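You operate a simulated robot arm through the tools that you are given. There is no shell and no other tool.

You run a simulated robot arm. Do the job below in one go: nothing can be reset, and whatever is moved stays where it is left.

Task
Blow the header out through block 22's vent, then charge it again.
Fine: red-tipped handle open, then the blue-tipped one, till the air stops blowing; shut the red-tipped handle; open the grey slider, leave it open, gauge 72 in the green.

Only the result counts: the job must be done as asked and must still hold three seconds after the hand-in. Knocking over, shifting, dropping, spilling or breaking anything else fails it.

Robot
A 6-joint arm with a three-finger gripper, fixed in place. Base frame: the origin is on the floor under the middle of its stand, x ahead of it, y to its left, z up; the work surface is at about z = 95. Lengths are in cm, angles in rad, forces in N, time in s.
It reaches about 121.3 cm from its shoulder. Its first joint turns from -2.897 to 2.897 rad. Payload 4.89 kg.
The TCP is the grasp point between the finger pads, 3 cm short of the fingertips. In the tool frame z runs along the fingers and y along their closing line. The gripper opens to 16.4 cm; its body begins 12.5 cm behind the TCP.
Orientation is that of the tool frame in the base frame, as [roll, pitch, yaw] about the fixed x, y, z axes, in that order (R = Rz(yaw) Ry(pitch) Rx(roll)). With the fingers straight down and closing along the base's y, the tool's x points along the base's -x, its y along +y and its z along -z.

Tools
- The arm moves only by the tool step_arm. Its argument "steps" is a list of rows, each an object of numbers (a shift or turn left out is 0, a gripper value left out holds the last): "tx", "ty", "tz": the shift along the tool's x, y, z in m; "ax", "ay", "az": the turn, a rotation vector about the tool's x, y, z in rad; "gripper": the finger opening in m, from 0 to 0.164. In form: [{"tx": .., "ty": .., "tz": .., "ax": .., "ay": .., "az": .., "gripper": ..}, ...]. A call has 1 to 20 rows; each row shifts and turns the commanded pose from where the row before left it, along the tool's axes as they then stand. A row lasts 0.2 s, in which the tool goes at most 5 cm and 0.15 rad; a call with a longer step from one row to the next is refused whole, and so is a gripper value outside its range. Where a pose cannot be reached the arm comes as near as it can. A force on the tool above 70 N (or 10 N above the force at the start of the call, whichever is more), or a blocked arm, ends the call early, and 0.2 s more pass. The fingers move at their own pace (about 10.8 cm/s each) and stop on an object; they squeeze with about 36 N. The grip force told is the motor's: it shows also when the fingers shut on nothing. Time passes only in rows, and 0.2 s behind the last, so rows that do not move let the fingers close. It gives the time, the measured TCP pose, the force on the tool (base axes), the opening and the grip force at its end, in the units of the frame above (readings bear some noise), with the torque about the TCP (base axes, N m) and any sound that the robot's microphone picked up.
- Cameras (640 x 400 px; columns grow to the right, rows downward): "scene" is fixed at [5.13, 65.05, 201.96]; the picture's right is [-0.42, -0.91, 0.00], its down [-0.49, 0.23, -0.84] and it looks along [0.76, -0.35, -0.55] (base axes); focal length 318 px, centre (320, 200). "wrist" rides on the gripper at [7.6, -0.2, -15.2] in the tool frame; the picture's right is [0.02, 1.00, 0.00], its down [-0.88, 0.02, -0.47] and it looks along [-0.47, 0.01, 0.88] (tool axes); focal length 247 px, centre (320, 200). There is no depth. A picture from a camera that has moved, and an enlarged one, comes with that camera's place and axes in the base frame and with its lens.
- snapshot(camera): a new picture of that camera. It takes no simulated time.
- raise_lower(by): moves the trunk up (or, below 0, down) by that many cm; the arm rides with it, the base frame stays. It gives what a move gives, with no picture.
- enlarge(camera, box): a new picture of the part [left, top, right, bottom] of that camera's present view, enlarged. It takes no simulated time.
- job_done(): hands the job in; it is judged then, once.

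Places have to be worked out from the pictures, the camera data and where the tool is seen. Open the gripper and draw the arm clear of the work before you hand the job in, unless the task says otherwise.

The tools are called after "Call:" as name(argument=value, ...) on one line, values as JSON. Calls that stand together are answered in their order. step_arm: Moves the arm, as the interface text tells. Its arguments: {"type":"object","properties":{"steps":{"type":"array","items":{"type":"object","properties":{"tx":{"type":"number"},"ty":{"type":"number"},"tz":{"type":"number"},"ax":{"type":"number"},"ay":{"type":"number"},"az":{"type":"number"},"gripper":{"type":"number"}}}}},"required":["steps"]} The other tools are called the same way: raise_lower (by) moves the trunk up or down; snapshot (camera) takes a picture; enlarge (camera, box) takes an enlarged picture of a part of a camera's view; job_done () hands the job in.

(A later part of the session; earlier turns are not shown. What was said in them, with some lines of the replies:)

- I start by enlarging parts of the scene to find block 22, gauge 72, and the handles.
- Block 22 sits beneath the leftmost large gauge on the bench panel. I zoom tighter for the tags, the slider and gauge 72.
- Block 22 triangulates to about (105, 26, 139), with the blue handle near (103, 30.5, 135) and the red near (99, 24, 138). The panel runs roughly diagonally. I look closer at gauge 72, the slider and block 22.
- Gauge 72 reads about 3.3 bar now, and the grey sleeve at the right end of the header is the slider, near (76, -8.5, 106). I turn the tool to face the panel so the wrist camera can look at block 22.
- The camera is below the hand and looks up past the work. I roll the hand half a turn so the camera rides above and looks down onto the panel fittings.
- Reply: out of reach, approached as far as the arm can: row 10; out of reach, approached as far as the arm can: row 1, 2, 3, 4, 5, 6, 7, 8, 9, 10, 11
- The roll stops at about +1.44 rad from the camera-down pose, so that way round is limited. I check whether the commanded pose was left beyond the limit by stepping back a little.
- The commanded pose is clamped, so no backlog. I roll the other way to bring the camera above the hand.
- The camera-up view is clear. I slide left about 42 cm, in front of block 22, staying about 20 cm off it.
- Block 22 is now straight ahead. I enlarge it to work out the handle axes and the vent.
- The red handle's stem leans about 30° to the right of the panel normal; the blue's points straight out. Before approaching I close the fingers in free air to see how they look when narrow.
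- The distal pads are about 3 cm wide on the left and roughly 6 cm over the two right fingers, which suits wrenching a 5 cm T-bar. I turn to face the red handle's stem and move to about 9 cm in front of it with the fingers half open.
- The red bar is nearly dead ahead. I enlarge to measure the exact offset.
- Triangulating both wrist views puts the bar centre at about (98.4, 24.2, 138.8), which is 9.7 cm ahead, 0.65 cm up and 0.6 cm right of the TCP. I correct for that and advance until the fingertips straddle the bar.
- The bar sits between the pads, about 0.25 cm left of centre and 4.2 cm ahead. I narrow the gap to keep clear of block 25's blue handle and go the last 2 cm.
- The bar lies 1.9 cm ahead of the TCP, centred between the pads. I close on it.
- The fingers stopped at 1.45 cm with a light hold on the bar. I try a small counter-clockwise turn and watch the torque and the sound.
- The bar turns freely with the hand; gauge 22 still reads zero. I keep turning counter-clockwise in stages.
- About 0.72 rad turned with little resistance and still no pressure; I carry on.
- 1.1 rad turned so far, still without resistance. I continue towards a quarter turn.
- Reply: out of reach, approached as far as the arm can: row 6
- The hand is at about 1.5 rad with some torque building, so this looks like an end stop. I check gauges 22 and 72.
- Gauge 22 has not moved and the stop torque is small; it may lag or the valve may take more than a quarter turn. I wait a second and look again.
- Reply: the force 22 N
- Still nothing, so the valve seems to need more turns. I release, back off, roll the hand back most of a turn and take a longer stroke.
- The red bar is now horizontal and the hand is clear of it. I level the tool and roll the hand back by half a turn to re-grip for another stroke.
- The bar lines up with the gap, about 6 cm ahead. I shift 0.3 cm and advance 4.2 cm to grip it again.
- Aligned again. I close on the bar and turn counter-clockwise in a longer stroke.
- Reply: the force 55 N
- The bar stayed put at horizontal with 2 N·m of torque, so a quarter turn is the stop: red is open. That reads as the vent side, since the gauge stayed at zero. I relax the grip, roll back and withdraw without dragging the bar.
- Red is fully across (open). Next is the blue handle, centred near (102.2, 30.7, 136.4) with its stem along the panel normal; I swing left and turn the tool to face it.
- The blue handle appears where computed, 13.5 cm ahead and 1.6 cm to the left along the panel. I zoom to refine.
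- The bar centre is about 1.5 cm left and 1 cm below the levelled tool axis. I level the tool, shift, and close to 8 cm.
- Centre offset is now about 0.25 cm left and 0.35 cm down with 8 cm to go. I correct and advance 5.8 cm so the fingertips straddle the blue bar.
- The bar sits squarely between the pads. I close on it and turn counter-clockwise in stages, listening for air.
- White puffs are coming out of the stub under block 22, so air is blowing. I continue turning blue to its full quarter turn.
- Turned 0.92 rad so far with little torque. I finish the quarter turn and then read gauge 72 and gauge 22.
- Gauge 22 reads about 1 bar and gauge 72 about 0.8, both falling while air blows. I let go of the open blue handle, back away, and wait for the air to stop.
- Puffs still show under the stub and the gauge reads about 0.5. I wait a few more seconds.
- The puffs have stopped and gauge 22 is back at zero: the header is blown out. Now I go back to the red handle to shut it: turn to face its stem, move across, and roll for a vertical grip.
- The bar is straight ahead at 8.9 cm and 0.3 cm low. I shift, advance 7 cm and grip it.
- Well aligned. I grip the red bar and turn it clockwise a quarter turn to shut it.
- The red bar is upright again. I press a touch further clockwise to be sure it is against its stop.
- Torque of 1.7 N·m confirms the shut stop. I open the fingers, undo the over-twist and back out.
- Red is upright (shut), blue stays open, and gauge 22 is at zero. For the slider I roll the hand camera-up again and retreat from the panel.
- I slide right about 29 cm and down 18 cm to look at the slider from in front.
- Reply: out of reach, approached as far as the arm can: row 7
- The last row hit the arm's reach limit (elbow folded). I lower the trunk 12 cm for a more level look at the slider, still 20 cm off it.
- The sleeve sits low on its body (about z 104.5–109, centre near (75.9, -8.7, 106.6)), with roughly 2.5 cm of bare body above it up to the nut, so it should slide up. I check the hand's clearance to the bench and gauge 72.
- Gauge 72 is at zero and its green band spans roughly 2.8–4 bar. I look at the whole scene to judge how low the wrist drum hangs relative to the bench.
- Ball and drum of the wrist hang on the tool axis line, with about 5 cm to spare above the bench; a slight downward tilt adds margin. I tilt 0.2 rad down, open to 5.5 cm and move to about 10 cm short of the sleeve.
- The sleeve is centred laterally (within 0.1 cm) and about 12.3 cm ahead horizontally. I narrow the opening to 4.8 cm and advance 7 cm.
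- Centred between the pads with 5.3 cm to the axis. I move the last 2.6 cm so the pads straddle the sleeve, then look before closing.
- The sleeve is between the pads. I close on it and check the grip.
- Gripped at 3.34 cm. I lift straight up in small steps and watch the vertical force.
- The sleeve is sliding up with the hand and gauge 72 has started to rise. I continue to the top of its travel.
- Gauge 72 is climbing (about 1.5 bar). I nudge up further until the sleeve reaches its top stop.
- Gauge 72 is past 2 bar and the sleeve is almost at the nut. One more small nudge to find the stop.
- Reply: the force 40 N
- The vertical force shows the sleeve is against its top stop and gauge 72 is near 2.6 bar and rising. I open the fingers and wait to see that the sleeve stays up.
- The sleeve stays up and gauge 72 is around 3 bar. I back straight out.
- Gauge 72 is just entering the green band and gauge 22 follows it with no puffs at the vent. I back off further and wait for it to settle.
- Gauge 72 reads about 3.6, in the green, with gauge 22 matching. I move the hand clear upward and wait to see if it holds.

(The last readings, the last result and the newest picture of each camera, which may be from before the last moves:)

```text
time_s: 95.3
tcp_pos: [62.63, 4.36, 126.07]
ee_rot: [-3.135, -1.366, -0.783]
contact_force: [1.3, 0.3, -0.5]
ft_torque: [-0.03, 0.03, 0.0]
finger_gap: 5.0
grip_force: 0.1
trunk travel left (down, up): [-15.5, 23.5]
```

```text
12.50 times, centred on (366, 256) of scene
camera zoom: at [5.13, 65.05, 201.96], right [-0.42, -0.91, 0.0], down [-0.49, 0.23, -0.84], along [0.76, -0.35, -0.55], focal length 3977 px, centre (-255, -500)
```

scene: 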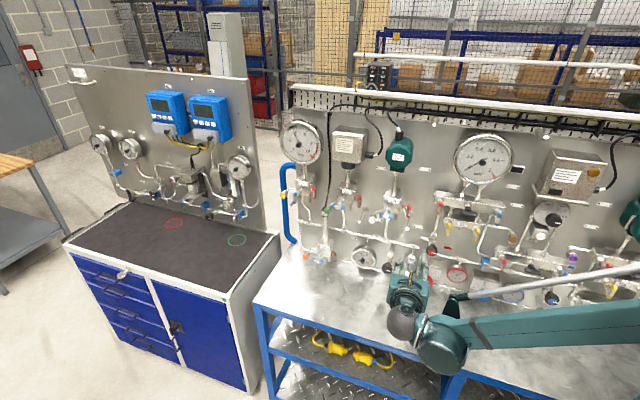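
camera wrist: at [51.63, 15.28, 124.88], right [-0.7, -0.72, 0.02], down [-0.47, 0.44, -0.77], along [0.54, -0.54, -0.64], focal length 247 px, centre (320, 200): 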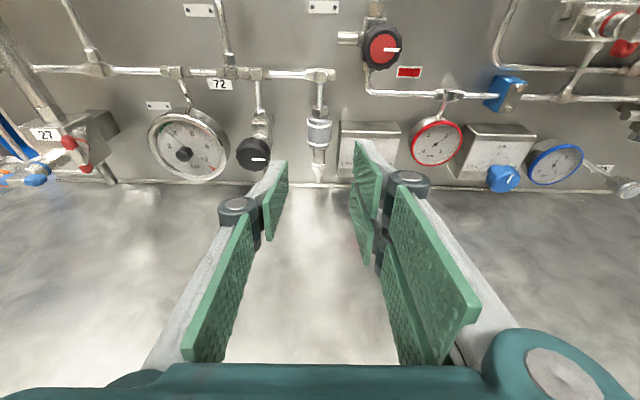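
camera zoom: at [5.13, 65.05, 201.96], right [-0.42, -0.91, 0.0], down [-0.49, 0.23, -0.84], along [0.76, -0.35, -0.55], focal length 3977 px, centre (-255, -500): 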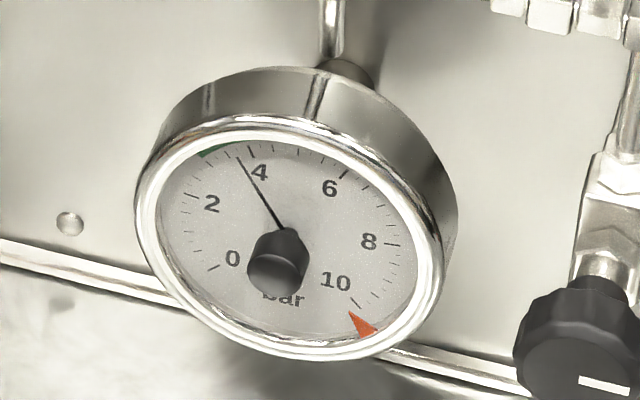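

Gauge 72 reads about 3.8. I compare the needle against the band on a closer view and wait again to confirm it has levelled off.

Call:
enlarge(camera="scene", box=[280, 115, 325, 165])

Call:
step_arm(steps=[{}, {}, {}, {}, {}, {}, {}, {}, {}, {}, {}, {}, {}, {}, {}, {}, {}, {}, {}, {}])

Call:
enlarge(camera="scene", box=[280, 115, 325, 165])

Call:
enlarge(camera="scene", box=[350, 240, 382, 272])

Call:
enlarge(camera="wrist", box=[100, 80, 260, 240])

Call:
snapshot(camera="wrist")

```text
8.00 times, centred on (302, 140) of scene
camera zoom: at [5.13, 65.05, 201.96], right [-0.42, -0.91, 0.0], down [-0.49, 0.23, -0.84], along [0.76, -0.35, -0.55], focal length 2546 px, centre (460, 680)
```

zoom: 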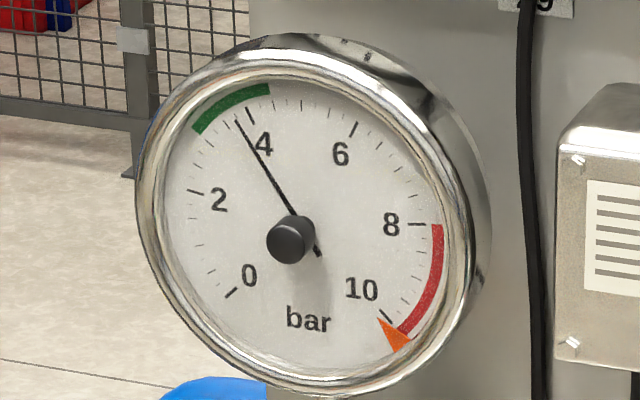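

```text
time_s: 99.5
tcp_pos: [62.63, 4.32, 125.89]
ee_rot: [-3.137, -1.367, -0.781]
contact_force: [-0.2, 0.8, -0.4]
ft_torque: [0.0, -0.02, 0.04]
finger_gap: 5.02
grip_force: 0.1
trunk travel left (down, up): [-15.5, 23.5]
```

```text
8.00 times, centred on (302, 140) of scene
camera zoom: at [5.13, 65.05, 201.96], right [-0.42, -0.91, 0.0], down [-0.49, 0.23, -0.84], along [0.76, -0.35, -0.55], focal length 2546 px, centre (460, 680)
```

zoom: 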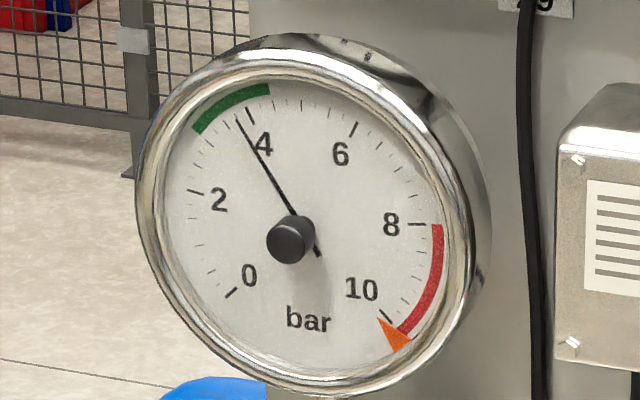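

```text
12.50 times, centred on (366, 256) of scene
camera zoom: at [5.13, 65.05, 201.96], right [-0.42, -0.91, 0.0], down [-0.49, 0.23, -0.84], along [0.76, -0.35, -0.55], focal length 3977 px, centre (-255, -500)
```

zoom: 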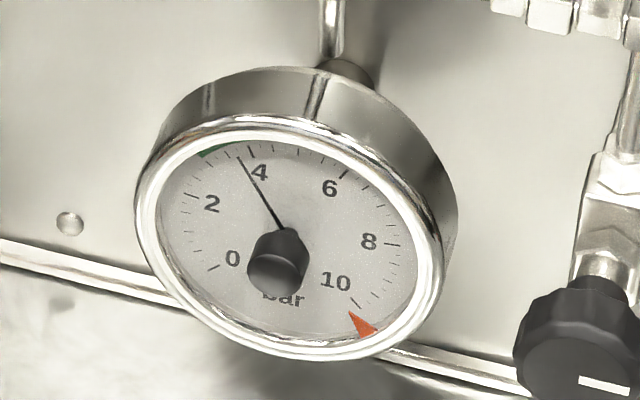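

```text
2.50 times, centred on (180, 160) of wrist
camera zoom: at [53.27, 13.75, 136.58], right [-0.7, -0.72, 0.02], down [-0.47, 0.44, -0.77], along [0.54, -0.54, -0.64], focal length 617 px, centre (670, 300)
```

zoom: 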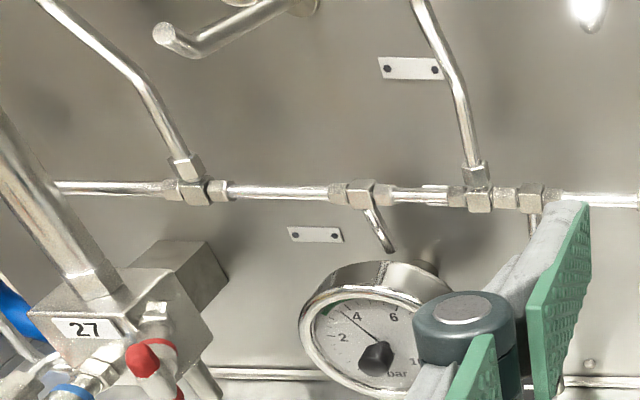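

```text
taken
camera wrist: at [53.27, 13.75, 136.58], right [-0.7, -0.72, 0.02], down [-0.47, 0.44, -0.77], along [0.54, -0.54, -0.64], focal length 247 px, centre (320, 200)
```

wrist: 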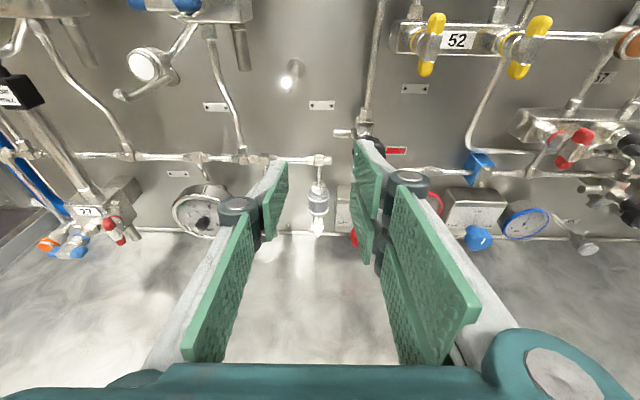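

Both gauges hold steady near 3.75 bar, inside the green, with the sleeve up, red shut and no air at the vent. I draw the arm further clear and open the gripper.

Call:
step_arm(steps=[{"tx": 0.03, "tz": -0.02}, {"tx": 0.03, "tz": -0.02}, {"tx": 0.03, "tz": -0.02}, {"tx": 0.03, "tz": -0.02}, {"tx": 0.03, "tz": -0.01}, {"tx": 0.03, "gripper": 0.12}, {"tx": 0.03}, {}, {}, {}, {}])

Call:
snapshot(camera="scene")

Call:
enlarge(camera="scene", box=[270, 110, 450, 300])

Call:
enlarge(camera="scene", box=[345, 235, 445, 295])

```text
time_s: 101.9
tcp_pos: [59.55, 7.63, 148.47]
ee_rot: [-3.136, -1.367, -0.781]
contact_force: [-0.2, 0.1, -0.1]
ft_torque: [-0.02, 0.02, 0.01]
finger_gap: 12.02
grip_force: 0.0
trunk travel left (down, up): [-15.5, 23.5]
```

```text
taken
```

scene: 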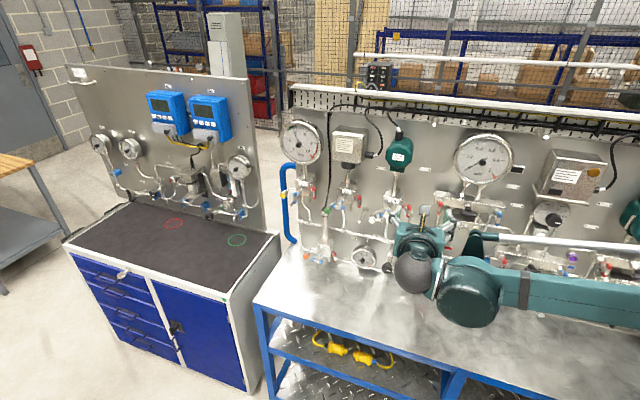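

```text
2.11 times, centred on (360, 205) of scene
camera zoom: at [5.13, 65.05, 201.96], right [-0.42, -0.91, 0.0], down [-0.49, 0.23, -0.84], along [0.76, -0.35, -0.55], focal length 670 px, centre (236, 190)
```

zoom: 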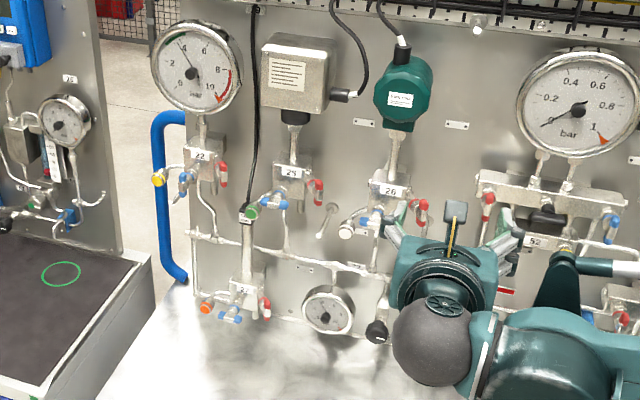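

```text
6.40 times, centred on (395, 265) of scene
camera zoom: at [5.13, 65.05, 201.96], right [-0.42, -0.91, 0.0], down [-0.49, 0.23, -0.84], along [0.76, -0.35, -0.55], focal length 2036 px, centre (-160, -216)
```

zoom: 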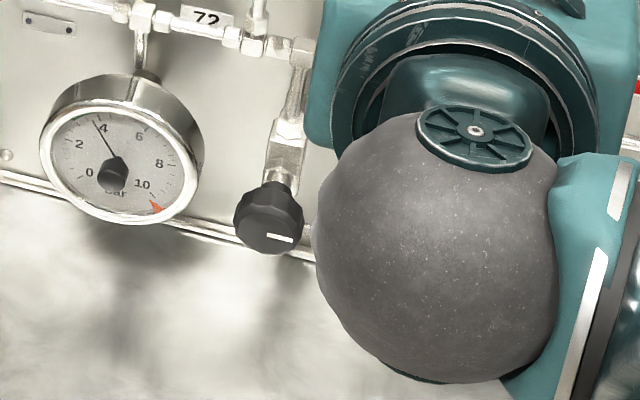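

Gauge 72 holds in the green. A last look with the wrist camera confirms the slider before I hand in.

Call:
snapshot(camera="wrist")

Call:
enlarge(camera="wrist", box=[200, 150, 400, 320])

```text
taken
camera wrist: at [50.1, 17.18, 159.01], right [-0.7, -0.72, 0.02], down [-0.47, 0.44, -0.77], along [0.54, -0.54, -0.64], focal length 247 px, centre (320, 200)
```

wrist: 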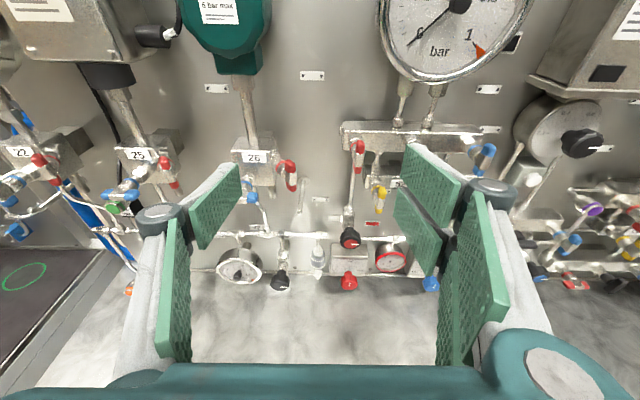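

```text
2.35 times, centred on (300, 235) of wrist
camera zoom: at [50.1, 17.18, 159.01], right [-0.7, -0.72, 0.02], down [-0.47, 0.44, -0.77], along [0.54, -0.54, -0.64], focal length 581 px, centre (367, 118)
```

zoom: 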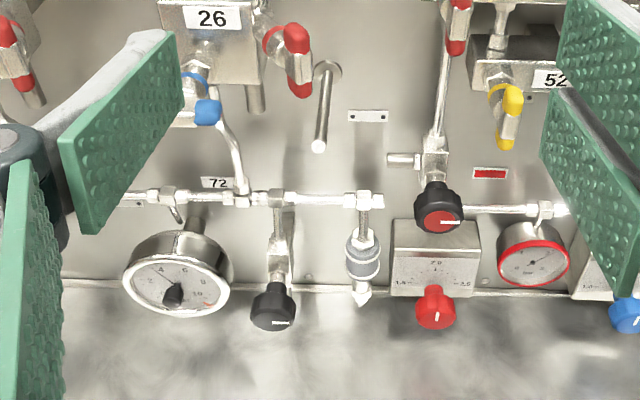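

The slider sleeve is up against its nut, gauge 72 is steady in the green, red is shut and the arm is clear. I hand the job in.

Call:
job_done()

```text
The job is handed in.
```

The header has been blown out through block 22's vent and charged again. Gauge 72 held steady at about 3.75 bar, in the green, up to hand-in. I have not seen the judging result.

- **Blowdown:** I opened the red-tipped handle a quarter turn, then the blue-tipped one. Air blew from the stub under block 22 until it stopped, with gauge 22 back at zero.
- **Red handle:** I shut it hard against its stop before recharging.
- **Recharge:** I slid the grey sleeve up against its top stop and left it there. The header came up to pressure with no air at the vent.
- **Blue handle:** I left it open, since you didn't ask for it to be shut. Gauge 22 therefore follows the header pressure.

The gripper is open, the arm is clear of the panel, and I saw nothing else moved or knocked.
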